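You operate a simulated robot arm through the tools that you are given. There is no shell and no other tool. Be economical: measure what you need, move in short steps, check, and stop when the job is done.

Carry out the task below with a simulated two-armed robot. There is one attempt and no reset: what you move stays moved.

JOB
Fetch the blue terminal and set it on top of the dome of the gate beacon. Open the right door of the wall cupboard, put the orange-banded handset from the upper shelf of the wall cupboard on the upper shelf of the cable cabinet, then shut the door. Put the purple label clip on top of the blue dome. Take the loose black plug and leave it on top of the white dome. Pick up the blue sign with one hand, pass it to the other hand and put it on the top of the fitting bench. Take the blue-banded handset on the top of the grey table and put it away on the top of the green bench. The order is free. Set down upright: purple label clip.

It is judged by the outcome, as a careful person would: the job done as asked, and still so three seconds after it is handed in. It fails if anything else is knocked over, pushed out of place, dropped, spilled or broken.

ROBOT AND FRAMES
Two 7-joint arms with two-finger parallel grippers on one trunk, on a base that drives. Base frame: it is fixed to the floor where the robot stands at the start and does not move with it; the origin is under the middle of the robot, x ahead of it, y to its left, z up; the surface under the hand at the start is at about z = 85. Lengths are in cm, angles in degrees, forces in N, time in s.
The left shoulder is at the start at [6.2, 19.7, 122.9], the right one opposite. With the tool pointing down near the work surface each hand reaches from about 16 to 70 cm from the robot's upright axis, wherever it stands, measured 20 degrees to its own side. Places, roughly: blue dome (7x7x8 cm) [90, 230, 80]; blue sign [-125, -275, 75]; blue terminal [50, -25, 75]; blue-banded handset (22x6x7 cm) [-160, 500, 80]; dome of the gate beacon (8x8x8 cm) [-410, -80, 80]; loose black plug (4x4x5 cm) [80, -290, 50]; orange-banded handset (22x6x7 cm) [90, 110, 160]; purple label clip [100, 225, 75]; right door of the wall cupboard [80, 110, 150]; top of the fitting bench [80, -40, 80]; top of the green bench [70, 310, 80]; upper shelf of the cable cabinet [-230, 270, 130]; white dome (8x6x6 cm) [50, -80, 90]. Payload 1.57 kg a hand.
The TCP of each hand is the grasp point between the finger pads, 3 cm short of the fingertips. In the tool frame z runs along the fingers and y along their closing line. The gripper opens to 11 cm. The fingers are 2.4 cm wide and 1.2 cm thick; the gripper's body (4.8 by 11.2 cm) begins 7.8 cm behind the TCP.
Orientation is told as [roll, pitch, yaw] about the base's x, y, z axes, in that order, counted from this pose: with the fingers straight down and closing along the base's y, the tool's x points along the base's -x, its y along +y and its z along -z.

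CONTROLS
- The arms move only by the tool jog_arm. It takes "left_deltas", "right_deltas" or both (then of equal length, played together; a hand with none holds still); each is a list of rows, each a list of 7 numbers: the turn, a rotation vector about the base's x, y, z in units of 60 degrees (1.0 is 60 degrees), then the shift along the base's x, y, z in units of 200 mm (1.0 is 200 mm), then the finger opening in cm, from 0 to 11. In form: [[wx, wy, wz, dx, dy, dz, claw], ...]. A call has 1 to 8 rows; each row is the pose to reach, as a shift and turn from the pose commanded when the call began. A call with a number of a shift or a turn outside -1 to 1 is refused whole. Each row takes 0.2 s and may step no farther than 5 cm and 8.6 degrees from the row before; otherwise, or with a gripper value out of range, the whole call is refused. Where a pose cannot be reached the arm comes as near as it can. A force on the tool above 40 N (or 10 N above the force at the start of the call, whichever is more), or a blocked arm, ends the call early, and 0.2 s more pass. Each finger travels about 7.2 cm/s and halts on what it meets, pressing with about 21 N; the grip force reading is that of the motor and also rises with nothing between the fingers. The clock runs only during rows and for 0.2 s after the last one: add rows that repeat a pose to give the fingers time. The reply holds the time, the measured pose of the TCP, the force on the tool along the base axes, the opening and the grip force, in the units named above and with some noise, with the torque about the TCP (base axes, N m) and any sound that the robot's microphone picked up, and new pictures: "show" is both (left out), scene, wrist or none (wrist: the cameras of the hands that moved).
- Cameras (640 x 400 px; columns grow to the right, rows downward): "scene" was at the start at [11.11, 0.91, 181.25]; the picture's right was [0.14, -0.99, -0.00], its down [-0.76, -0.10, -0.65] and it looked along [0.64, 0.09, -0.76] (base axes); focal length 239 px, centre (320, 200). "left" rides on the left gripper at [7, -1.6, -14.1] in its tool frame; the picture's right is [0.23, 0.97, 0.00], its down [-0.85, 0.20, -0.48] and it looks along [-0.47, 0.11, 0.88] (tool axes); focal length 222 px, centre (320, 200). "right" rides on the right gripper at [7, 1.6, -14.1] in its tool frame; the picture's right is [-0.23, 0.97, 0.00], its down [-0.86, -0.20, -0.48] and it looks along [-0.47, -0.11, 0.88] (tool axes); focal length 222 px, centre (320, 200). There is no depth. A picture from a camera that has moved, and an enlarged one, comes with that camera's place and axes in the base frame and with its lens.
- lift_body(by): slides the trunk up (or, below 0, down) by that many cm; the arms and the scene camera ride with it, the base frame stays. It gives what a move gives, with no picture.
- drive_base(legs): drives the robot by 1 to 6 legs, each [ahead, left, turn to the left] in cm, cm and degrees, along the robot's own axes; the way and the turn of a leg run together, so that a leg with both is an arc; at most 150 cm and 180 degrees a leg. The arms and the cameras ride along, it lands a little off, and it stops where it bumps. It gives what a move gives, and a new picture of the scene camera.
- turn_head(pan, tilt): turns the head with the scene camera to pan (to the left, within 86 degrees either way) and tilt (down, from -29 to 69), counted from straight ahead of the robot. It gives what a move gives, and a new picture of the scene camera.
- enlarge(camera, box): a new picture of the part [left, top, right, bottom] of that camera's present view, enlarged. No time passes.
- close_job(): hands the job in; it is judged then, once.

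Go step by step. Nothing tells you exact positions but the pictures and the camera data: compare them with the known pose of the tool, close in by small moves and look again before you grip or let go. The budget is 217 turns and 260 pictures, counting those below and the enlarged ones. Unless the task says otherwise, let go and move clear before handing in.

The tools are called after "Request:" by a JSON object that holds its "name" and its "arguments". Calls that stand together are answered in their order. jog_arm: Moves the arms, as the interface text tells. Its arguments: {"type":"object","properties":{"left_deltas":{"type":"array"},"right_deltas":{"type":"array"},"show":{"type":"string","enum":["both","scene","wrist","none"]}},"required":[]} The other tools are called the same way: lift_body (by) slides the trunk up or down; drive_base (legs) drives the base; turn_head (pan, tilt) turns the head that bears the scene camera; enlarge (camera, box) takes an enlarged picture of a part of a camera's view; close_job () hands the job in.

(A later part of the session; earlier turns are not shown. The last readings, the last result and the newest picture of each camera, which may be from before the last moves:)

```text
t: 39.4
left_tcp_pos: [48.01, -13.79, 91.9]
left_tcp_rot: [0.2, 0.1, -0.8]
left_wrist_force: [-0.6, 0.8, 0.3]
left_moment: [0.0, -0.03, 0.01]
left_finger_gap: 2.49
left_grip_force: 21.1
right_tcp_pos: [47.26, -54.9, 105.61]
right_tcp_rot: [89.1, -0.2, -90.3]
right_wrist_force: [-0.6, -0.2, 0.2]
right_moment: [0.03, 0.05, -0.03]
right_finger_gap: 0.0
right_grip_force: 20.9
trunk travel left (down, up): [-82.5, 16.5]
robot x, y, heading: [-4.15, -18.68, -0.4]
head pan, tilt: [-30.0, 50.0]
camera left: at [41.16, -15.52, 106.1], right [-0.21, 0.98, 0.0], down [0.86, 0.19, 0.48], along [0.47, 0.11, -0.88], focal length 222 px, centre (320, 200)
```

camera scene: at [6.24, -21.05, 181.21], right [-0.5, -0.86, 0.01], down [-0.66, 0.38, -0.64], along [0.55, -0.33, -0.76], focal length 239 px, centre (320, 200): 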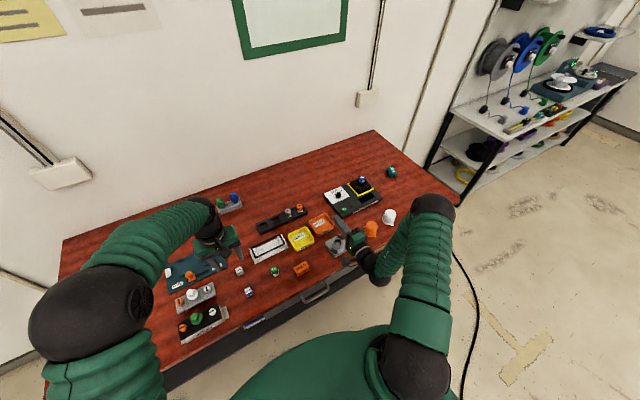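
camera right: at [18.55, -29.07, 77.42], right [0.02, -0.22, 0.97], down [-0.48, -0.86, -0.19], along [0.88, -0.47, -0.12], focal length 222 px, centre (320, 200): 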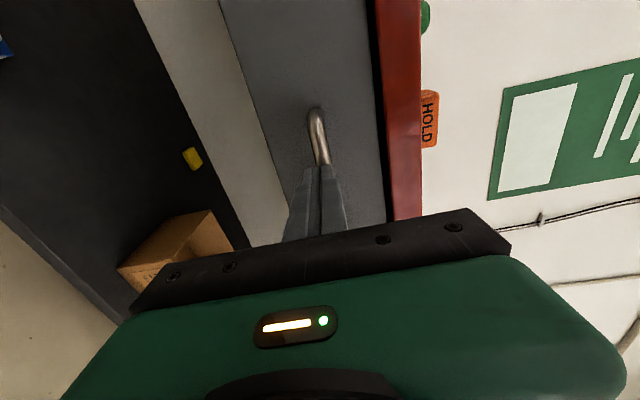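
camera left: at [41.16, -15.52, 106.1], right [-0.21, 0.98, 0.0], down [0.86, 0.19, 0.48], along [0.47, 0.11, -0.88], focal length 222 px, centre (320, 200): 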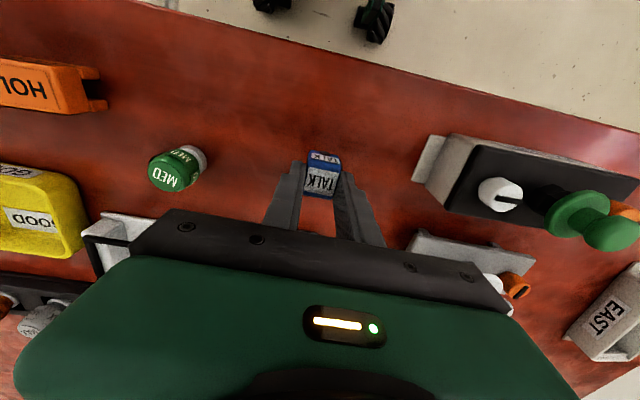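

The terminal is gripped. I'll lift it, back away from the bench and turn to look for the gate beacon.

Request:
{"name": "jog_arm", "arguments": {"left_deltas": [[0, 0, 0, 0, 0, 0.2, 0], [0, 0, 0, 0, 0, 0.4, 0], [0, 0, 0, 0, 0, 0.6, 0], [0, 0, 0, 0, 0.0, 0.8, 0], [0, 0, 0, 0, 0.15, 0.95, 0]], "show": "none"}}

Request:
{"name": "drive_base", "arguments": {"legs": [[-50, 0, 0], [0, 0, 90]]}}

Request:
{"name": "turn_head", "arguments": {"pan": 80, "tilt": 20}}

```text
t: 40.5
left_tcp_pos: [47.71, -10.96, 110.95]
left_tcp_rot: [0.2, 0.2, -0.8]
left_wrist_force: [0.7, -0.5, 0.5]
left_moment: [0.03, 0.0, 0.01]
left_finger_gap: 2.49
left_grip_force: 20.9
right_tcp_pos: [47.03, -54.96, 105.75]
right_tcp_rot: [89.1, -0.3, -90.3]
right_wrist_force: [0.0, -0.5, -1.7]
right_moment: [0.03, -0.01, -0.01]
right_finger_gap: 0.02
right_grip_force: 22.1
trunk travel left (down, up): [-82.5, 16.5]
robot x, y, heading: [-3.86, -18.13, -0.1]
head pan, tilt: [-30.0, 50.0]
```

```text
t: 47.3
left_tcp_pos: [-61.51, 33.59, 110.93]
left_tcp_rot: [0.3, 0.1, 89.4]
left_wrist_force: [-0.1, -0.1, -0.4]
left_moment: [-0.01, 0.01, -0.02]
left_finger_gap: 2.49
left_grip_force: 21.1
right_tcp_pos: [-17.5, 33.11, 105.55]
right_tcp_rot: [89.1, -0.3, -0.2]
right_wrist_force: [0.5, -1.2, -0.8]
right_moment: [-0.01, 0.03, 0.01]
right_finger_gap: 0.01
right_grip_force: 21.1
trunk travel left (down, up): [-82.5, 16.5]
robot x, y, heading: [-53.8, -17.81, 90.2]
head pan, tilt: [-30.0, 50.0]
camera scene: at [-49.83, -8.17, 181.18], right [0.87, -0.5, 0.0], down [-0.39, -0.66, -0.64], along [0.32, 0.55, -0.77], focal length 239 px, centre (320, 200)
```

scene: 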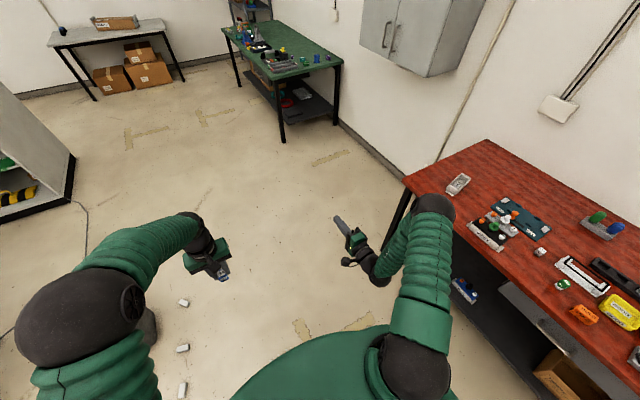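

```text
t: 49.2
left_tcp_pos: [-61.55, 33.53, 111.11]
left_tcp_rot: [0.1, 0.2, 89.3]
left_wrist_force: [0.6, -0.9, -0.2]
left_moment: [0.04, 0.01, -0.01]
left_finger_gap: 2.47
left_grip_force: 21.1
right_tcp_pos: [-17.61, 33.12, 105.73]
right_tcp_rot: [89.2, -0.3, -0.2]
right_wrist_force: [0.0, 0.3, 0.1]
right_moment: [-0.01, 0.01, 0.0]
right_finger_gap: 0.0
right_grip_force: 21.4
trunk travel left (down, up): [-82.5, 16.5]
robot x, y, heading: [-54.11, -18.4, 90.0]
head pan, tilt: [80.0, 20.0]
camera scene: at [-62.9, -13.18, 185.77], right [0.18, 0.98, 0.0], down [0.34, -0.06, -0.94], along [-0.93, 0.16, -0.34], focal length 239 px, centre (320, 200)
```

scene: 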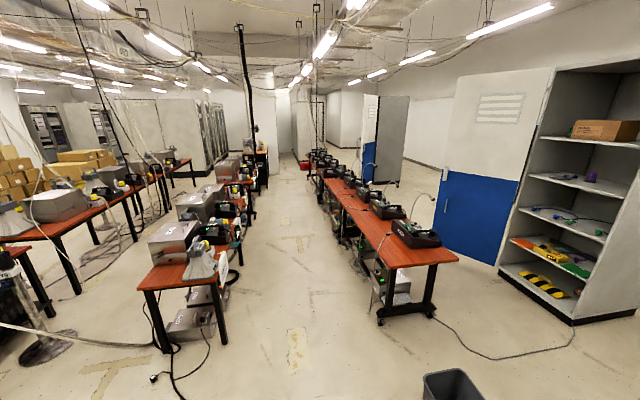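

Request:
{"name": "enlarge", "arguments": {"camera": "scene", "box": [130, 130, 330, 255]}}

```text
3.20 times, centred on (230, 192) of scene
camera zoom: at [-62.9, -13.18, 185.77], right [0.18, 0.98, 0.0], down [0.34, -0.06, -0.94], along [-0.93, 0.16, -0.34], focal length 764 px, centre (608, 224)
```

zoom: 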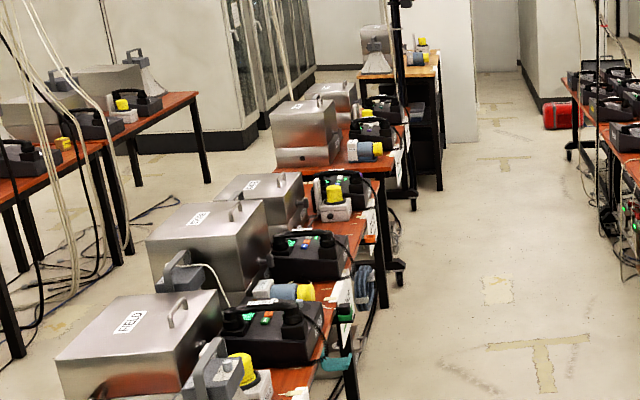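

The aisle runs along -x and the beacons are on the left row. I'll turn to face -x and drive up the aisle.

Request:
{"name": "drive_base", "arguments": {"legs": [[0, 0, 90], [130, 0, 0], [130, 0, 0]]}}

Request:
{"name": "turn_head", "arguments": {"pan": 40, "tilt": 30}}

```text
t: 65.8
left_tcp_pos: [-367.72, -27.41, 111.02]
left_tcp_rot: [0.1, -0.1, 179.9]
left_wrist_force: [0.4, -1.4, -0.3]
left_moment: [-0.02, -0.03, 0.02]
left_finger_gap: 2.51
left_grip_force: 21.4
right_tcp_pos: [-367.54, 16.48, 105.73]
right_tcp_rot: [89.2, -0.3, 90.3]
right_wrist_force: [-0.1, -0.4, -0.1]
right_moment: [-0.01, 0.02, 0.02]
right_finger_gap: 0.0
right_grip_force: 21.1
trunk travel left (down, up): [-82.5, 16.5]
robot x, y, heading: [-316.49, -19.53, -179.6]
head pan, tilt: [80.0, 20.0]
camera scene: at [-320.99, -28.6, 185.78], right [-0.99, 0.17, 0.0], down [0.06, 0.34, -0.94], along [-0.16, -0.93, -0.34], focal length 239 px, centre (320, 200)
```

scene: 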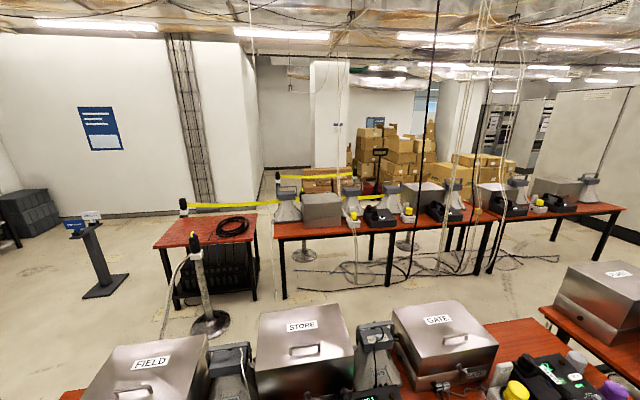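

```text
t: 66.8
left_tcp_pos: [-367.56, -27.51, 110.98]
left_tcp_rot: [0.3, 0.0, 179.9]
left_wrist_force: [-0.3, 0.4, -0.6]
left_moment: [0.0, 0.01, 0.03]
left_finger_gap: 2.52
left_grip_force: 21.1
right_tcp_pos: [-367.44, 16.37, 105.89]
right_tcp_rot: [89.2, -0.4, 90.3]
right_wrist_force: [-0.4, -0.5, 0.7]
right_moment: [0.05, -0.02, 0.02]
right_finger_gap: 0.0
right_grip_force: 21.3
trunk travel left (down, up): [-82.5, 16.5]
robot x, y, heading: [-316.48, -19.42, -179.8]
head pan, tilt: [40.0, 30.0]
camera scene: at [-326.43, -25.29, 184.15], right [-0.65, 0.76, 0.0], down [0.38, 0.32, -0.87], along [-0.66, -0.56, -0.5], focal length 239 px, centre (320, 200)
```

scene: 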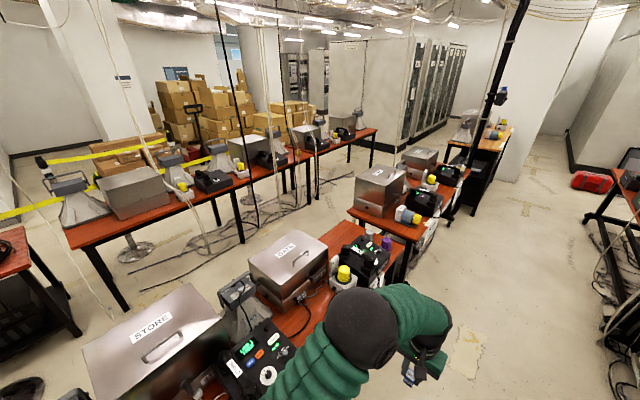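

The gate station's beacon is at about (-404,-74). I'll drive past it and turn to face it.

Request:
{"name": "drive_base", "arguments": {"legs": [[96, -14, 0], [0, 0, 90]]}}

Request:
{"name": "turn_head", "arguments": {"pan": 0, "tilt": 50}}

```text
t: 75.8
left_tcp_pos: [-400.07, -56.65, 110.97]
left_tcp_rot: [0.2, 0.0, -87.4]
left_wrist_force: [-0.2, 0.5, 0.7]
left_moment: [0.01, -0.01, -0.05]
left_finger_gap: 2.51
left_grip_force: 20.8
right_tcp_pos: [-444.06, -58.71, 105.78]
right_tcp_rot: [89.2, -0.3, -176.8]
right_wrist_force: [-0.1, 0.5, 0.7]
right_moment: [0.0, 0.0, 0.0]
right_finger_gap: 0.0
right_grip_force: 21.3
trunk travel left (down, up): [-82.5, 16.5]
robot x, y, heading: [-410.79, -5.44, -86.6]
head pan, tilt: [40.0, 30.0]
camera scene: at [-404.37, -15.83, 184.15], right [-0.73, -0.68, 0.0], down [-0.34, 0.37, -0.87], along [0.59, -0.63, -0.5], focal length 239 px, centre (320, 200)
```

scene: 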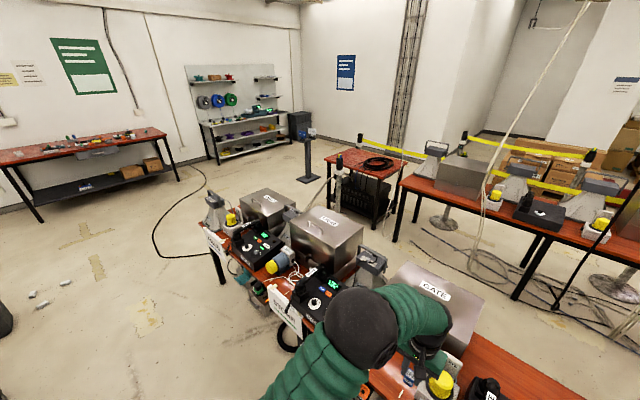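

```text
t: 76.8
left_tcp_pos: [-400.05, -56.69, 111.17]
left_tcp_rot: [0.2, -0.2, -87.4]
left_wrist_force: [0.3, 0.0, -0.8]
left_moment: [0.02, 0.03, 0.0]
left_finger_gap: 2.45
left_grip_force: 20.9
right_tcp_pos: [-444.09, -58.52, 105.83]
right_tcp_rot: [89.3, -0.6, -176.8]
right_wrist_force: [-0.7, 0.2, 0.8]
right_moment: [0.01, 0.01, 0.0]
right_finger_gap: 0.01
right_grip_force: 21.3
trunk travel left (down, up): [-82.5, 16.5]
robot x, y, heading: [-410.36, -5.75, -86.8]
head pan, tilt: [0.0, 50.0]
camera scene: at [-410.07, -16.92, 181.19], right [-1.0, -0.06, 0.0], down [-0.04, 0.77, -0.64], along [0.04, -0.64, -0.77], focal length 239 px, centre (320, 200)
```

scene: 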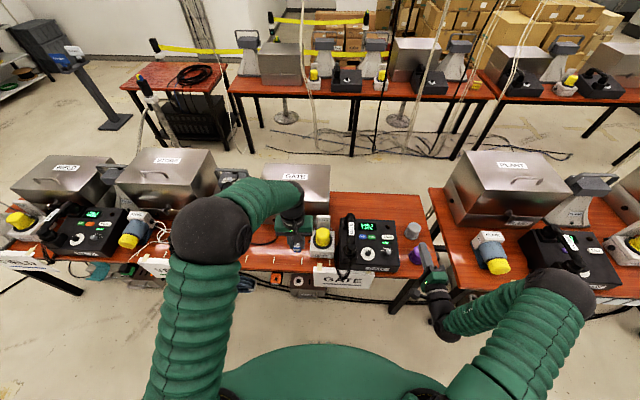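

Request:
{"name": "enlarge", "arguments": {"camera": "scene", "box": [250, 180, 410, 290]}}

Request:
{"name": "enlarge", "arguments": {"camera": "left", "box": [0, 0, 640, 400]}}

```text
3.64 times, centred on (330, 235) of scene
camera zoom: at [-410.07, -16.92, 181.19], right [-1.0, -0.06, 0.0], down [-0.04, 0.77, -0.64], along [0.04, -0.64, -0.77], focal length 868 px, centre (284, 73)
```

zoom: 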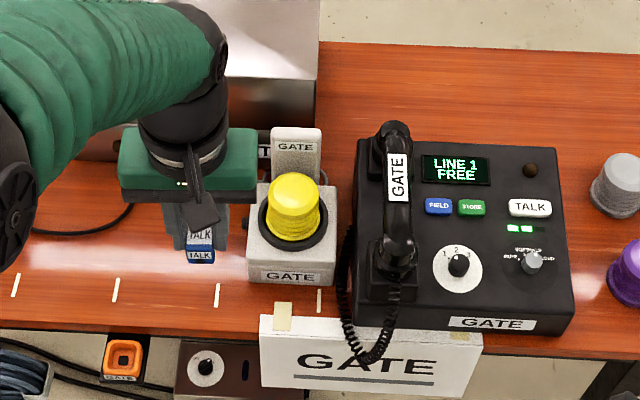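

```text
1.00 times, centred on (320, 200) of left (not enlarged: the box is as wide or as high as the picture)
camera zoom: at [-401.91, -49.64, 125.27], right [0.96, 0.27, 0.0], down [0.24, -0.84, 0.48], along [0.13, -0.46, -0.88], focal length 222 px, centre (320, 200)
```

zoom: 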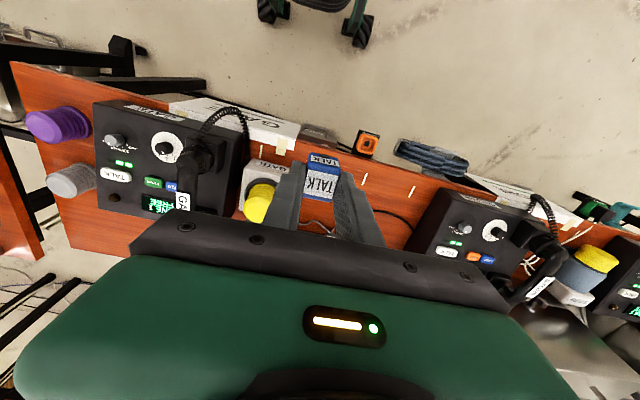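

The gate beacon with the yellow dome is at about (-407,-72). I'll move the terminal over it.

Request:
{"name": "jog_arm", "arguments": {"left_deltas": [[0, 0, 0, -0.1, -0.2, 0, 0], [0, 0, 0, -0.2, -0.4, 0, 0], [0, 0, 0, -0.3, -0.6, 0, 0], [0, 0, 0, -0.35, -0.78, 0, 0]], "show": "both"}}

Request:
{"name": "enlarge", "arguments": {"camera": "scene", "box": [250, 180, 410, 290]}}

```text
t: 77.8
left_tcp_pos: [-406.68, -70.94, 110.68]
left_tcp_rot: [0.2, 0.1, -87.3]
left_wrist_force: [0.2, -0.2, -0.9]
left_moment: [0.0, -0.02, 0.01]
left_finger_gap: 2.48
left_grip_force: 20.6
left hand out of reach, approached as far as the arm can: row 4
right_tcp_pos: [-443.78, -58.66, 105.72]
right_tcp_rot: [89.1, -0.4, -176.9]
right_wrist_force: [-0.6, -0.2, 0.4]
right_moment: [0.0, -0.03, -0.01]
right_finger_gap: 0.0
right_grip_force: 21.6
trunk travel left (down, up): [-82.5, 16.5]
robot x, y, heading: [-410.27, -5.44, -86.9]
head pan, tilt: [0.0, 50.0]
camera scene: at [-410.13, -17.28, 181.17], right [-1.0, -0.06, 0.0], down [-0.04, 0.77, -0.64], along [0.04, -0.64, -0.77], focal length 239 px, centre (320, 200)
camera left: at [-408.49, -64.24, 124.88], right [0.96, 0.27, 0.0], down [0.24, -0.85, 0.48], along [0.13, -0.46, -0.88], focal length 222 px, centre (320, 200)
```

scene: 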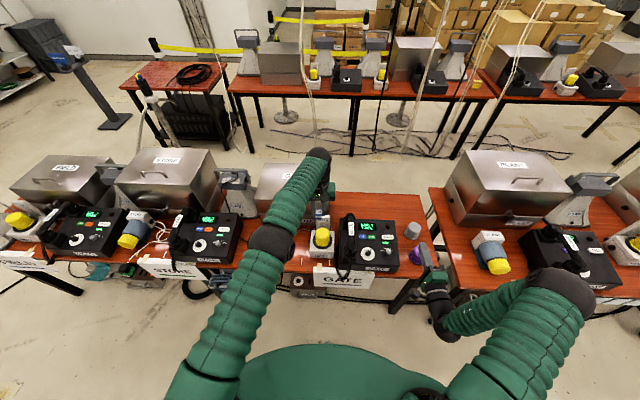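
left: 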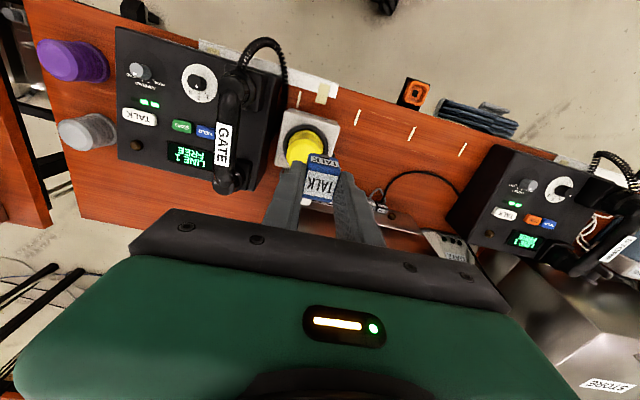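

```text
3.64 times, centred on (330, 235) of scene
camera zoom: at [-410.13, -17.28, 181.17], right [-1.0, -0.06, 0.0], down [-0.04, 0.77, -0.64], along [0.04, -0.64, -0.77], focal length 868 px, centre (284, 73)
```

zoom: 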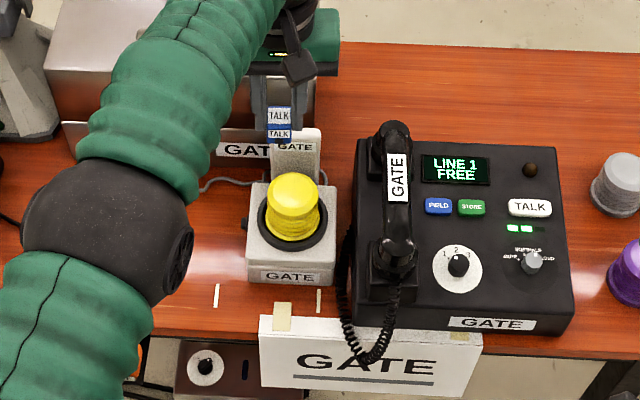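

I need a bit more reach, so I'll drive 10 cm closer and then recentre over the dome.

Request:
{"name": "drive_base", "arguments": {"legs": [[10, 0, 0]]}}

Request:
{"name": "jog_arm", "arguments": {"left_deltas": [[0, 0, 0, -0.05, 0.15, 0, 0], [0, 0, 0, -0.08, 0.3, -0.1, 0], [0, 0, 0, -0.08, 0.3, -0.3, 0], [0, 0, 0, -0.08, 0.3, -0.5, 0]], "show": "both"}}

Request:
{"name": "enlarge", "arguments": {"camera": "scene", "box": [250, 190, 410, 290]}}

```text
t: 79.0
left_tcp_pos: [-405.85, -80.24, 111.26]
left_tcp_rot: [0.2, -0.3, -87.1]
left_wrist_force: [0.0, 0.3, 0.1]
left_moment: [-0.05, 0.03, 0.01]
left_finger_gap: 2.49
left_grip_force: 21.2
right_tcp_pos: [-443.16, -68.23, 106.12]
right_tcp_rot: [89.5, -0.4, -176.7]
right_wrist_force: [0.2, 0.5, -0.4]
right_moment: [0.03, -0.02, -0.02]
right_finger_gap: 0.0
right_grip_force: 21.0
trunk travel left (down, up): [-82.5, 16.5]
robot x, y, heading: [-409.96, -15.45, -86.5]
head pan, tilt: [0.0, 50.0]
camera scene: at [-409.5, -25.89, 181.25], right [-1.0, -0.06, 0.0], down [-0.04, 0.76, -0.65], along [0.04, -0.64, -0.76], focal length 239 px, centre (320, 200)
```

scene: 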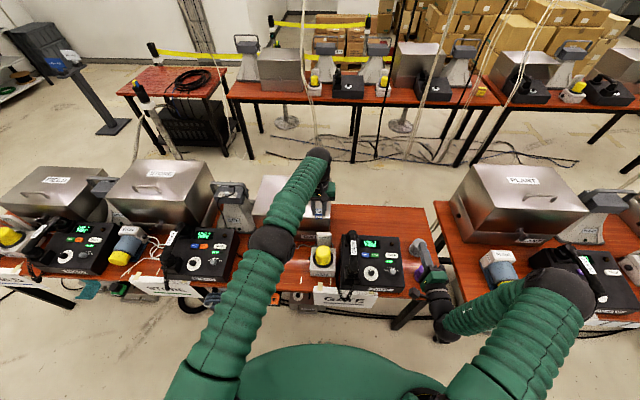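

```text
t: 80.0
left_tcp_pos: [-407.51, -74.89, 100.87]
left_tcp_rot: [0.1, 0.0, -87.1]
left_wrist_force: [-0.3, -0.4, -0.6]
left_moment: [0.03, -0.04, 0.02]
left_finger_gap: 2.5
left_grip_force: 21.1
right_tcp_pos: [-443.02, -68.75, 105.82]
right_tcp_rot: [89.2, -0.4, -176.7]
right_wrist_force: [0.0, 0.3, -0.5]
right_moment: [-0.01, 0.01, -0.04]
right_finger_gap: 0.01
right_grip_force: 21.8
trunk travel left (down, up): [-82.5, 16.5]
robot x, y, heading: [-409.58, -15.46, -86.8]
head pan, tilt: [0.0, 50.0]
camera scene: at [-409.41, -27.38, 181.15], right [-1.0, -0.06, 0.0], down [-0.04, 0.77, -0.64], along [0.04, -0.64, -0.77], focal length 239 px, centre (320, 200)
camera left: at [-409.44, -67.95, 115.11], right [0.96, 0.28, 0.0], down [0.24, -0.84, 0.48], along [0.13, -0.46, -0.88], focal length 222 px, centre (320, 200)
```

scene: 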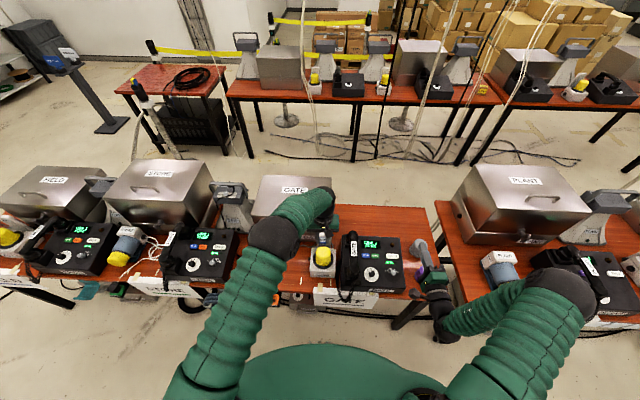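
left: 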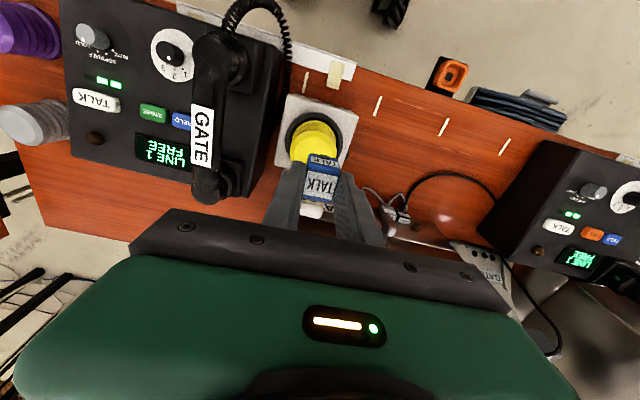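

```text
4.00 times, centred on (330, 240) of scene
camera zoom: at [-409.41, -27.38, 181.15], right [-1.0, -0.06, 0.0], down [-0.04, 0.77, -0.64], along [0.04, -0.64, -0.77], focal length 955 px, centre (280, 40)
```

zoom: 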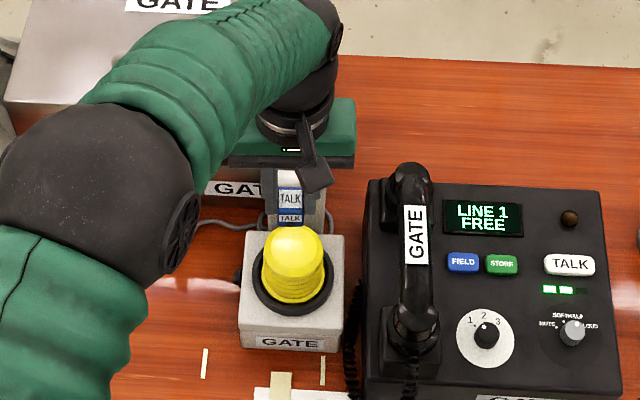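

Request:
{"name": "jog_arm", "arguments": {"left_deltas": [[0, 0, 0, -0.015, 0.04, -0.12, 0], [0, 0, 0, -0.015, 0.04, -0.24, 0], [0, 0, 0, -0.015, 0.04, -0.26, 0]], "show": "none"}}

Request:
{"name": "enlarge", "arguments": {"camera": "scene", "box": [290, 215, 360, 270]}}

```text
t: 80.8
left_tcp_pos: [-407.83, -73.87, 96.01]
left_tcp_rot: [0.1, -0.2, -87.2]
left_wrist_force: [-1.0, -0.2, 1.3]
left_moment: [0.0, 0.0, 0.03]
left_finger_gap: 2.48
left_grip_force: 21.1
right_tcp_pos: [-443.06, -68.5, 106.02]
right_tcp_rot: [89.3, -0.5, -176.7]
right_wrist_force: [-0.1, 0.1, -0.2]
right_moment: [0.03, 0.03, 0.0]
right_finger_gap: 0.0
right_grip_force: 21.4
trunk travel left (down, up): [-82.5, 16.5]
robot x, y, heading: [-409.77, -15.71, -86.5]
head pan, tilt: [0.0, 50.0]
```

```text
7.27 times, centred on (325, 242) of scene
camera zoom: at [-409.5, -26.8, 181.19], right [-1.0, -0.06, 0.0], down [-0.04, 0.77, -0.64], along [0.04, -0.64, -0.77], focal length 1736 px, centre (284, -109)
```

zoom: 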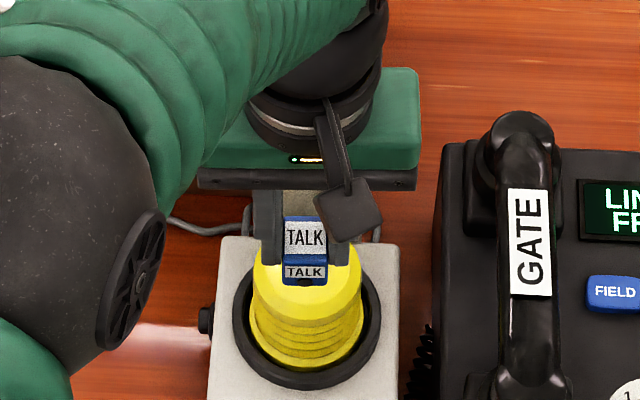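

Request:
{"name": "jog_arm", "arguments": {"left_deltas": [[0, 0, 0, 0, 0, -0.02, 0], [0, 0, 0, 0, 0, -0.04, 0], [0, 0, 0, 0, 0, -0.06, 0]], "show": "none"}}

Request:
{"name": "enlarge", "arguments": {"camera": "scene", "box": [290, 215, 360, 270]}}

```text
t: 81.6
left_tcp_pos: [-407.65, -74.02, 94.48]
left_tcp_rot: [0.1, 0.0, -87.1]
left_wrist_force: [0.3, 0.2, 0.1]
left_moment: [0.01, 0.01, 0.01]
left_finger_gap: 2.47
left_grip_force: 20.5
right_tcp_pos: [-443.1, -68.42, 105.85]
right_tcp_rot: [89.3, -0.4, -176.7]
right_wrist_force: [0.4, 0.2, 0.0]
right_moment: [0.03, -0.02, 0.02]
right_finger_gap: 0.0
right_grip_force: 21.5
trunk travel left (down, up): [-82.5, 16.5]
robot x, y, heading: [-409.85, -15.42, -86.5]
head pan, tilt: [0.0, 50.0]
```

```text
7.27 times, centred on (325, 242) of scene
camera zoom: at [-409.52, -26.83, 181.19], right [-1.0, -0.06, 0.0], down [-0.04, 0.77, -0.64], along [0.04, -0.64, -0.77], focal length 1736 px, centre (284, -109)
```

zoom: 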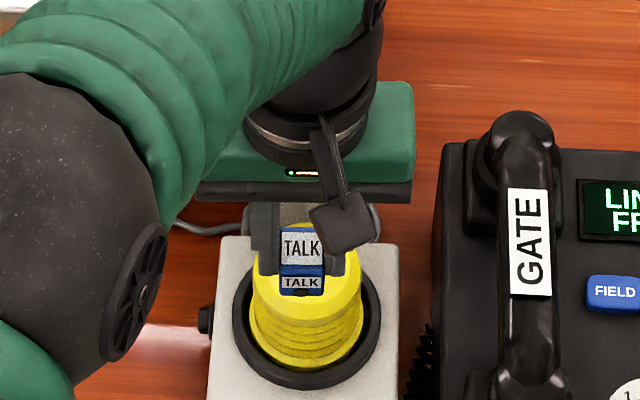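

Request:
{"name": "jog_arm", "arguments": {"left_deltas": [[0, 0, 0, -0.015, 0, 0, 0], [0, 0, 0, -0.015, 0, -0.02, 0], [0, 0, 0, -0.015, 0, -0.04, 0], [0, 0, 0, -0.015, 0, -0.06, 0]], "show": "none"}}

Request:
{"name": "enlarge", "arguments": {"camera": "scene", "box": [290, 215, 360, 270]}}

```text
t: 82.6
left_tcp_pos: [-407.95, -73.85, 93.36]
left_tcp_rot: [0.1, -0.1, -87.3]
left_wrist_force: [0.4, 0.1, -0.2]
left_moment: [0.03, 0.0, -0.03]
left_finger_gap: 2.5
left_grip_force: 21.1
right_tcp_pos: [-443.2, -68.53, 105.75]
right_tcp_rot: [89.3, -0.4, -176.7]
right_wrist_force: [-0.1, -0.5, -0.6]
right_moment: [0.01, 0.02, -0.05]
right_finger_gap: 0.0
right_grip_force: 21.4
trunk travel left (down, up): [-82.5, 16.5]
robot x, y, heading: [-410.02, -15.69, -86.6]
head pan, tilt: [0.0, 50.0]
```

```text
7.27 times, centred on (325, 242) of scene
camera zoom: at [-409.53, -26.88, 181.18], right [-1.0, -0.06, 0.0], down [-0.04, 0.77, -0.64], along [0.04, -0.64, -0.77], focal length 1736 px, centre (284, -109)
```

zoom: 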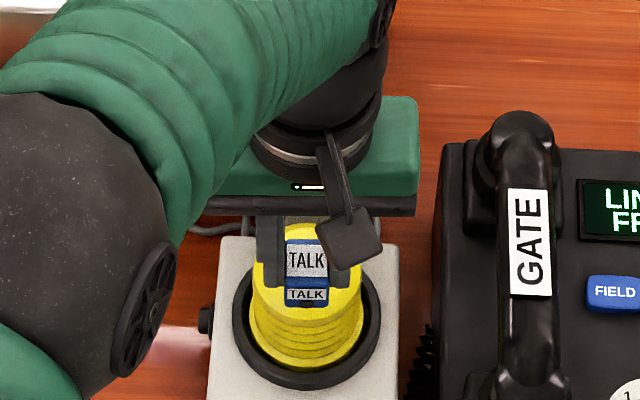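

Request:
{"name": "enlarge", "arguments": {"camera": "left", "box": [240, 80, 400, 230]}}

```text
2.67 times, centred on (320, 155) of left
camera zoom: at [-409.85, -66.98, 107.46], right [0.96, 0.28, 0.0], down [0.24, -0.84, 0.48], along [0.13, -0.46, -0.88], focal length 592 px, centre (320, 320)
```

zoom: 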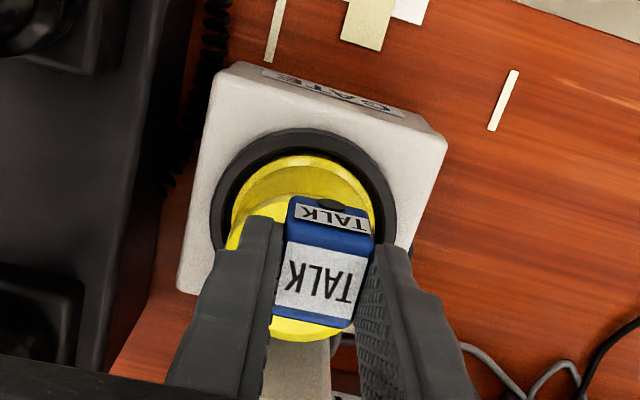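

Request:
{"name": "jog_arm", "arguments": {"left_deltas": [[0, 0, 0, -0.02, -0.06, 0, 0], [0, 0, 0, -0.02, -0.06, -0.02, 0], [0, 0, 0, -0.02, -0.06, -0.04, 0]], "show": "none"}}

Request:
{"name": "enlarge", "arguments": {"camera": "left", "box": [240, 80, 400, 230]}}

```text
t: 83.4
left_tcp_pos: [-408.22, -75.02, 92.48]
left_tcp_rot: [0.1, 0.0, -87.1]
left_wrist_force: [-0.8, -0.5, -0.6]
left_moment: [0.0, 0.02, -0.02]
left_finger_gap: 2.48
left_grip_force: 20.8
right_tcp_pos: [-443.09, -68.45, 105.93]
right_tcp_rot: [89.4, -0.5, -176.7]
right_wrist_force: [0.0, -0.7, 0.9]
right_moment: [0.02, 0.0, 0.02]
right_finger_gap: 0.0
right_grip_force: 21.6
trunk travel left (down, up): [-82.5, 16.5]
robot x, y, heading: [-409.92, -15.39, -86.7]
head pan, tilt: [0.0, 50.0]
```

```text
2.67 times, centred on (320, 155) of left
camera zoom: at [-410.14, -68.2, 106.68], right [0.96, 0.28, 0.0], down [0.24, -0.84, 0.48], along [0.13, -0.46, -0.88], focal length 592 px, centre (320, 320)
```

zoom: 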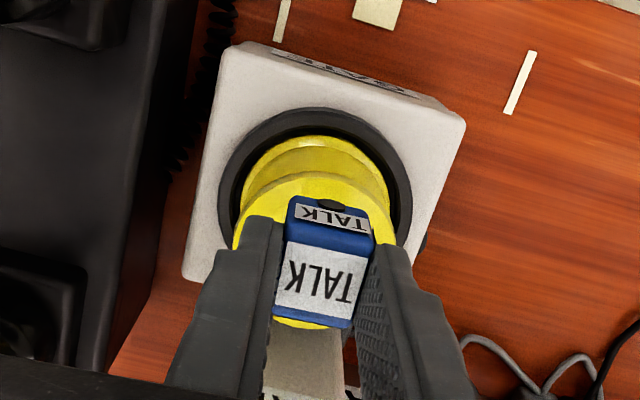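

Request:
{"name": "jog_arm", "arguments": {"left_deltas": [[0, 0, 0, 0, -0.01, -0.025, 0], [0, 0, 0, 0, -0.01, -0.05, 0], [0, 0, 0, 0, -0.01, -0.075, 0], [0, 0, 0, 0, -0.01, -0.1, 0]], "show": "none"}}

Request:
{"name": "enlarge", "arguments": {"camera": "scene", "box": [290, 215, 360, 270]}}

```text
t: 84.4
left_tcp_pos: [-408.27, -75.32, 90.51]
left_tcp_rot: [0.0, -0.1, -87.2]
left_wrist_force: [1.0, -0.1, -0.4]
left_moment: [-0.02, -0.05, -0.01]
left_finger_gap: 2.47
left_grip_force: 20.9
right_tcp_pos: [-443.09, -68.57, 105.9]
right_tcp_rot: [89.3, -0.3, -176.7]
right_wrist_force: [0.2, -0.2, 0.4]
right_moment: [0.01, -0.01, 0.01]
right_finger_gap: 0.01
right_grip_force: 21.3
trunk travel left (down, up): [-82.5, 16.5]
robot x, y, heading: [-409.5, -15.33, -86.6]
head pan, tilt: [0.0, 50.0]
```

```text
7.27 times, centred on (325, 242) of scene
camera zoom: at [-409.52, -26.9, 181.18], right [-1.0, -0.06, 0.0], down [-0.04, 0.77, -0.64], along [0.04, -0.64, -0.77], focal length 1736 px, centre (284, -109)
```

zoom: 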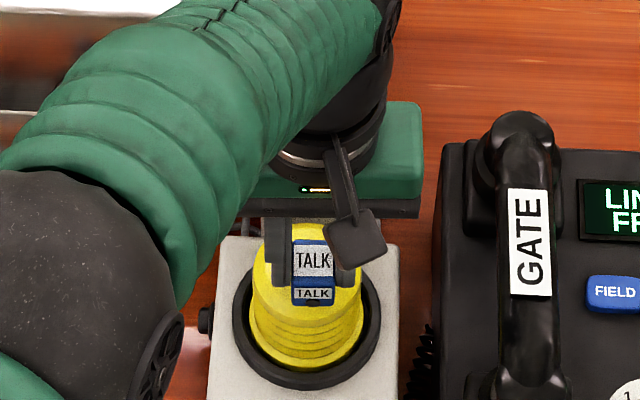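

Request:
{"name": "enlarge", "arguments": {"camera": "left", "box": [240, 80, 400, 230]}}

```text
2.67 times, centred on (320, 155) of left
camera zoom: at [-410.17, -68.46, 104.7], right [0.96, 0.28, 0.0], down [0.24, -0.84, 0.48], along [0.13, -0.46, -0.88], focal length 592 px, centre (320, 320)
```

zoom: 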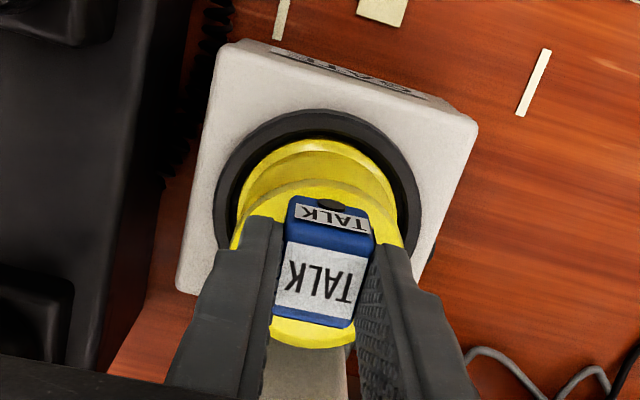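

Request:
{"name": "jog_arm", "arguments": {"left_deltas": [[0, 0, 0, 0.01, -0.015, -0.025, 0], [0, 0, 0, 0.01, -0.015, -0.05, 0], [0, 0, 0, 0.01, -0.015, -0.075, 0], [0, 0, 0, 0.01, -0.015, -0.1, 0]], "show": "none"}}

Request:
{"name": "enlarge", "arguments": {"camera": "left", "box": [240, 80, 400, 230]}}

```text
t: 85.4
left_tcp_pos: [-407.99, -75.48, 88.71]
left_tcp_rot: [0.2, -0.3, -87.2]
left_wrist_force: [0.4, -1.3, 17.4]
left_moment: [-0.04, -0.02, -0.01]
left_finger_gap: 2.58
left_grip_force: 21.1
right_tcp_pos: [-442.96, -68.39, 106.02]
right_tcp_rot: [89.4, -0.4, -176.8]
right_wrist_force: [-0.7, 0.2, 0.1]
right_moment: [-0.01, 0.02, 0.0]
right_finger_gap: 0.0
right_grip_force: 21.2
trunk travel left (down, up): [-82.5, 16.5]
robot x, y, heading: [-409.89, -15.67, -86.4]
head pan, tilt: [0.0, 50.0]
```

```text
2.67 times, centred on (320, 155) of left
camera zoom: at [-409.93, -68.6, 102.93], right [0.96, 0.28, 0.0], down [0.24, -0.84, 0.48], along [0.13, -0.46, -0.88], focal length 592 px, centre (320, 320)
```

zoom: 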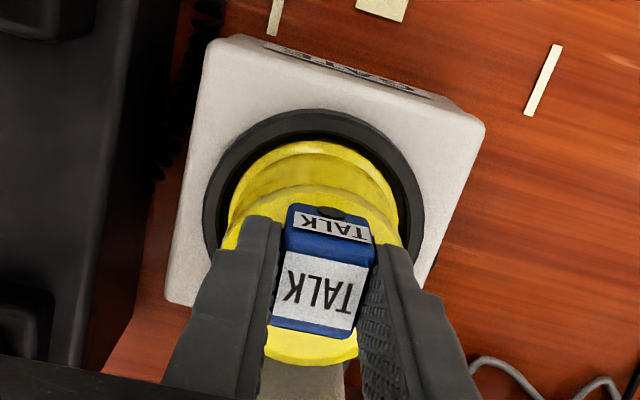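

Request:
{"name": "jog_arm", "arguments": {"left_deltas": [[0, 0, 0, 0, 0, 0.06, 0], [0, 0, 0, -0.01, -0.04, 0.06, 0], [0, 0, 0, -0.01, -0.04, 0.03, 0], [0, 0, 0, -0.01, -0.04, 0.01, 0], [0, 0, 0, -0.01, -0.04, 0.0, 0]], "show": "none"}}

Request:
{"name": "enlarge", "arguments": {"camera": "left", "box": [240, 80, 400, 230]}}

Request:
{"name": "enlarge", "arguments": {"camera": "scene", "box": [290, 215, 360, 270]}}

```text
t: 86.6
left_tcp_pos: [-408.25, -76.39, 88.7]
left_tcp_rot: [0.1, -0.4, -87.3]
left_wrist_force: [0.4, -0.1, 18.1]
left_moment: [0.06, 0.07, 0.01]
left_finger_gap: 2.52
left_grip_force: 21.0
right_tcp_pos: [-443.22, -68.37, 106.14]
right_tcp_rot: [89.4, -0.4, -176.8]
right_wrist_force: [0.3, 0.4, -1.1]
right_moment: [0.01, 0.0, -0.03]
right_finger_gap: 0.01
right_grip_force: 21.2
trunk travel left (down, up): [-82.5, 16.5]
robot x, y, heading: [-409.85, -15.46, -86.6]
head pan, tilt: [0.0, 50.0]
```

```text
2.67 times, centred on (320, 155) of left
camera zoom: at [-410.19, -69.46, 102.85], right [0.96, 0.28, 0.0], down [0.24, -0.84, 0.48], along [0.13, -0.47, -0.87], focal length 592 px, centre (320, 320)
```

zoom: 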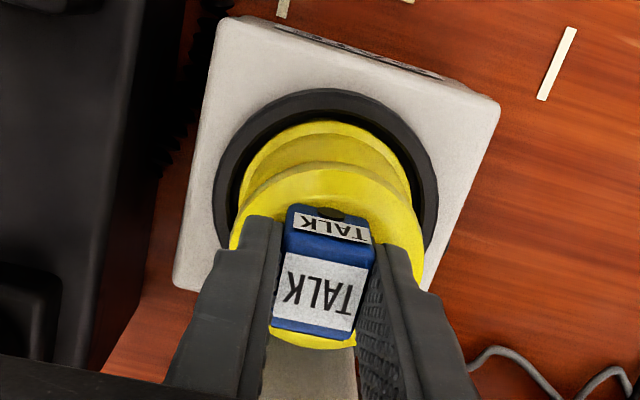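

```text
7.27 times, centred on (325, 242) of scene
camera zoom: at [-409.48, -26.38, 181.25], right [-1.0, -0.06, 0.0], down [-0.04, 0.76, -0.64], along [0.04, -0.64, -0.77], focal length 1736 px, centre (284, -109)
```

zoom: 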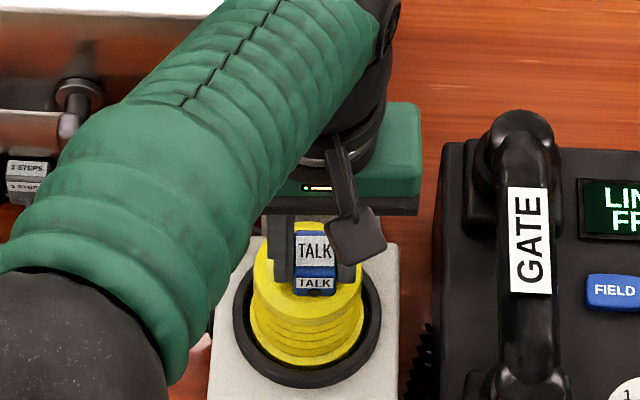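

Well centred and in contact. Releasing gently.

Request:
{"name": "jog_arm", "arguments": {"left_deltas": [[0, 0, 0, 0, 0, 0.01, 0], [0, 0, 0, 0, 0, 0.015, 3], [0, 0, 0, 0, 0, 0.015, 4], [0, 0, 0, 0, 0, 0.015, 5], [0, 0, 0, 0, 0, 0.1, 5], [0, 0, 0, 0, 0, 0.3, 5], [0, 0, 0, 0, 0, 0.5, 5], [0, 0, 0, 0, 0, 0.7, 5]], "show": "none"}}

Request:
{"name": "enlarge", "arguments": {"camera": "scene", "box": [290, 215, 360, 270]}}

```text
t: 88.4
left_tcp_pos: [-408.57, -76.24, 102.44]
left_tcp_rot: [0.2, -0.1, -87.3]
left_wrist_force: [0.4, 0.6, -0.3]
left_moment: [0.02, -0.02, 0.01]
left_finger_gap: 5.02
left_grip_force: 0.1
right_tcp_pos: [-443.06, -68.48, 105.94]
right_tcp_rot: [89.3, -0.4, -176.6]
right_wrist_force: [-0.4, -0.5, -0.1]
right_moment: [-0.01, 0.01, 0.0]
right_finger_gap: 0.02
right_grip_force: 20.9
trunk travel left (down, up): [-82.5, 16.5]
robot x, y, heading: [-410.16, -15.77, -86.7]
head pan, tilt: [0.0, 50.0]
```

```text
7.27 times, centred on (325, 242) of scene
camera zoom: at [-409.54, -26.75, 181.18], right [-1.0, -0.06, 0.0], down [-0.04, 0.77, -0.64], along [0.04, -0.64, -0.77], focal length 1736 px, centre (284, -109)
```

zoom: 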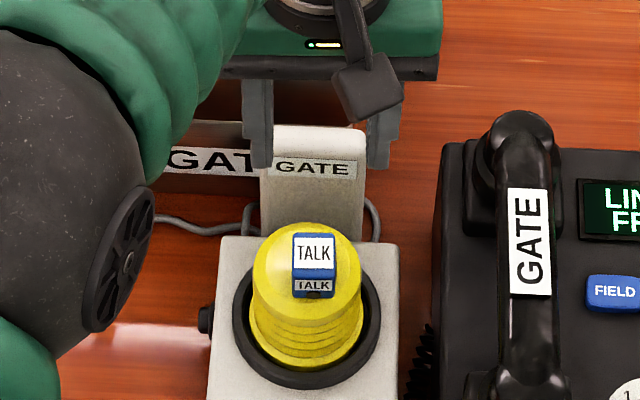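

The terminal stands on the gate dome. Next I'll retract and drive back towards the blue sign's stand, tidying the hands on the way.

Request:
{"name": "drive_base", "arguments": {"legs": [[-15, 0, 0], [0, 0, 87], [130, 0, 0], [125, 0, 0], [0, 0, -90]]}}

Request:
{"name": "turn_head", "arguments": {"pan": 0, "tilt": 25}}

```text
t: 109.5
left_tcp_pos: [-156.1, -48.97, 102.46]
left_tcp_rot: [0.1, -0.1, -89.8]
left_wrist_force: [0.0, -0.7, 0.4]
left_moment: [0.02, 0.0, -0.01]
left_finger_gap: 5.02
left_grip_force: 0.0
right_tcp_pos: [-190.34, -39.66, 105.94]
right_tcp_rot: [89.4, -0.4, -179.3]
right_wrist_force: [-0.2, 0.0, 0.3]
right_moment: [-0.04, -0.01, 0.01]
right_finger_gap: 0.0
right_grip_force: 21.5
trunk travel left (down, up): [-82.5, 16.5]
robot x, y, heading: [-154.92, 11.64, -89.4]
head pan, tilt: [0.0, 50.0]
camera scene: at [-154.91, 0.5, 181.18], right [-1.0, -0.02, 0.0], down [-0.01, 0.77, -0.64], along [0.01, -0.64, -0.77], focal length 239 px, centre (320, 200)
```

scene: 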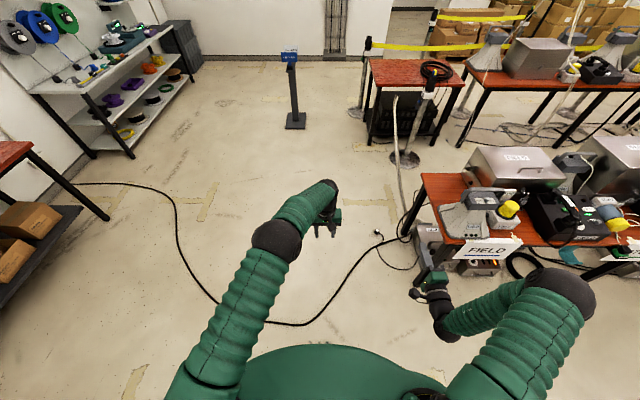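

```text
t: 110.4
left_tcp_pos: [-156.08, -48.66, 102.33]
left_tcp_rot: [0.1, -0.2, -89.7]
left_wrist_force: [0.0, -0.5, -0.2]
left_moment: [-0.03, 0.0, 0.02]
left_finger_gap: 5.0
left_grip_force: 0.0
right_tcp_pos: [-190.08, -39.39, 106.0]
right_tcp_rot: [89.5, -0.4, -179.3]
right_wrist_force: [0.7, -0.2, 1.1]
right_moment: [-0.01, 0.02, 0.02]
right_finger_gap: 0.0
right_grip_force: 20.5
trunk travel left (down, up): [-82.5, 16.5]
robot x, y, heading: [-154.99, 11.82, -89.0]
head pan, tilt: [0.0, 25.0]
camera scene: at [-154.94, -0.98, 184.92], right [-1.0, -0.02, 0.0], down [0.0, 0.43, -0.9], along [0.01, -0.9, -0.43], focal length 239 px, centre (320, 200)
```

scene: 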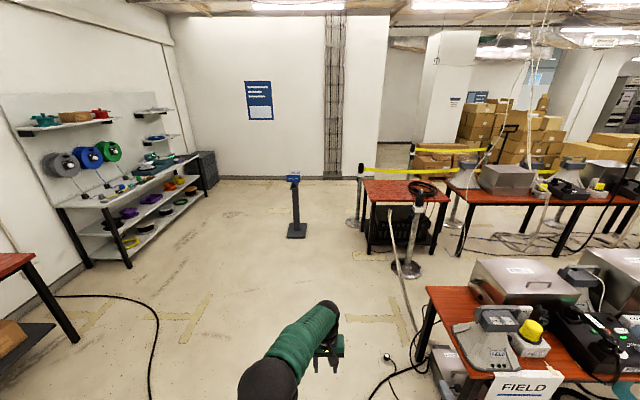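

Request:
{"name": "drive_base", "arguments": {"legs": [[0, 28, 0], [100, 0, 0], [100, 0, 0]]}}

Request:
{"name": "turn_head", "arguments": {"pan": 0, "tilt": 45}}

Request:
{"name": "enlarge", "arguments": {"camera": "scene", "box": [240, 50, 400, 150]}}

```text
t: 111.6
left_tcp_pos: [-151.18, -48.23, 102.57]
left_tcp_rot: [2.2, -0.5, -89.9]
left_wrist_force: [-1.3, 0.6, 0.4]
left_moment: [0.0, -0.14, -0.01]
left_finger_gap: 5.02
left_grip_force: 0.1
right_tcp_pos: [-185.57, -38.75, 104.71]
right_tcp_rot: [89.5, 1.5, -179.4]
right_wrist_force: [-1.9, 0.0, -0.4]
right_moment: [-0.05, 0.02, 0.16]
right_finger_gap: 0.0
right_grip_force: 21.1
trunk travel left (down, up): [-82.5, 16.5]
robot x, y, heading: [-146.36, 12.26, -89.1]
head pan, tilt: [0.0, 25.0]
stopped in leg 1: the robot was blocked; the commanded pose is now the measured one
camera scene: at [-152.08, -0.88, 184.81], right [-1.0, -0.01, -0.03], down [0.03, 0.42, -0.9], along [0.03, -0.91, -0.42], focal length 239 px, centre (320, 200)
```

scene: 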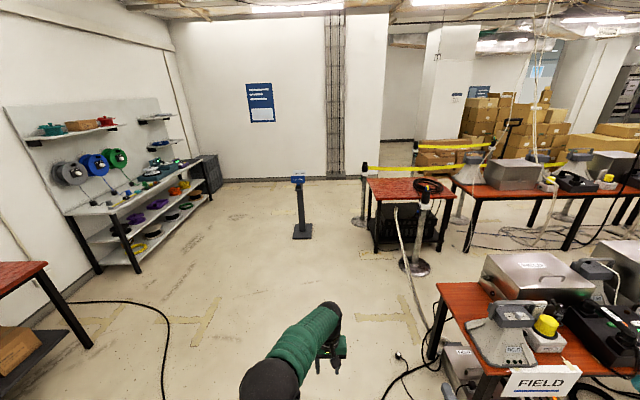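

```text
t: 112.5
left_tcp_pos: [-150.16, -48.2, 102.53]
left_tcp_rot: [1.6, -0.3, -89.9]
left_wrist_force: [-1.4, 0.6, -0.5]
left_moment: [0.01, -0.03, 0.0]
left_finger_gap: 5.01
left_grip_force: 0.1
right_tcp_pos: [-184.45, -38.8, 105.18]
right_tcp_rot: [89.4, 0.9, -179.5]
right_wrist_force: [-0.5, -0.3, 0.1]
right_moment: [-0.03, -0.04, 0.11]
right_finger_gap: 0.02
right_grip_force: 21.5
trunk travel left (down, up): [-82.5, 16.5]
robot x, y, heading: [-146.82, 12.19, -89.3]
head pan, tilt: [0.0, 45.0]
camera scene: at [-150.03, 0.2, 181.83], right [-1.0, -0.01, -0.02], down [0.01, 0.71, -0.71], along [0.03, -0.71, -0.71], focal length 239 px, centre (320, 200)
```

scene: 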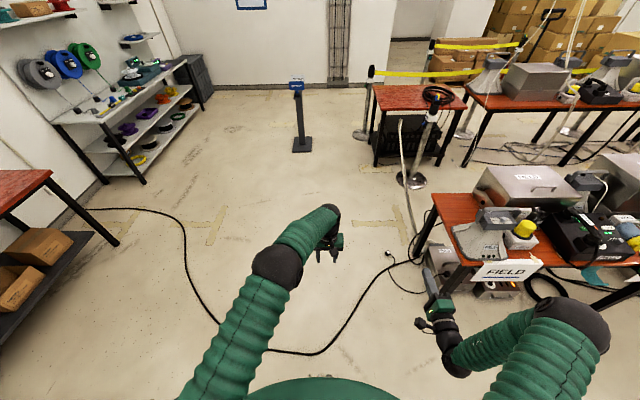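

```text
4.00 times, centred on (320, 100) of scene
camera zoom: at [-150.03, 0.2, 181.83], right [-1.0, -0.01, -0.02], down [0.01, 0.71, -0.71], along [0.03, -0.71, -0.71], focal length 955 px, centre (320, 600)
```

zoom: 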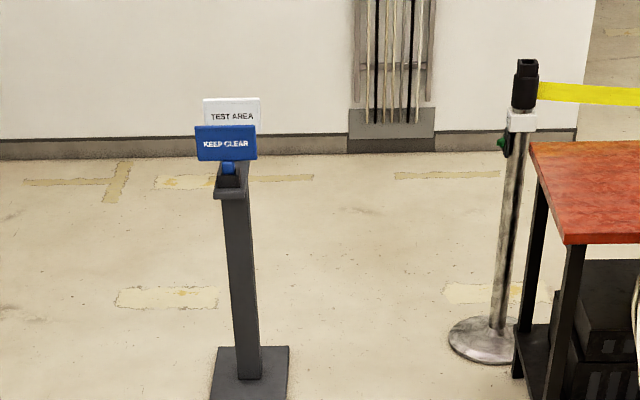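

The base bumped something on its left. I'll look there before moving.

Request:
{"name": "turn_head", "arguments": {"pan": 80, "tilt": 60}}

```text
t: 114.0
left_tcp_pos: [-147.5, -48.24, 102.59]
left_tcp_rot: [0.2, -0.3, -89.7]
left_wrist_force: [0.7, -0.1, -1.0]
left_moment: [-0.04, -0.01, 0.04]
left_finger_gap: 5.0
left_grip_force: 0.0
right_tcp_pos: [-181.58, -38.93, 106.01]
right_tcp_rot: [89.5, -0.3, -179.4]
right_wrist_force: [-0.4, -1.0, -0.2]
right_moment: [-0.03, 0.01, -0.01]
right_finger_gap: 0.0
right_grip_force: 21.0
trunk travel left (down, up): [-82.5, 16.5]
robot x, y, heading: [-146.12, 11.91, -88.9]
head pan, tilt: [80.0, 60.0]
camera scene: at [-138.85, 7.34, 179.94], right [-0.16, -0.99, 0.0], down [-0.86, 0.14, -0.5], along [0.49, -0.08, -0.87], focal length 239 px, centre (320, 200)
```

scene: 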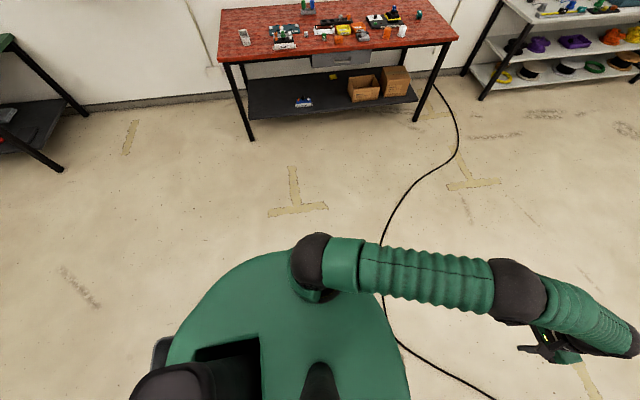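

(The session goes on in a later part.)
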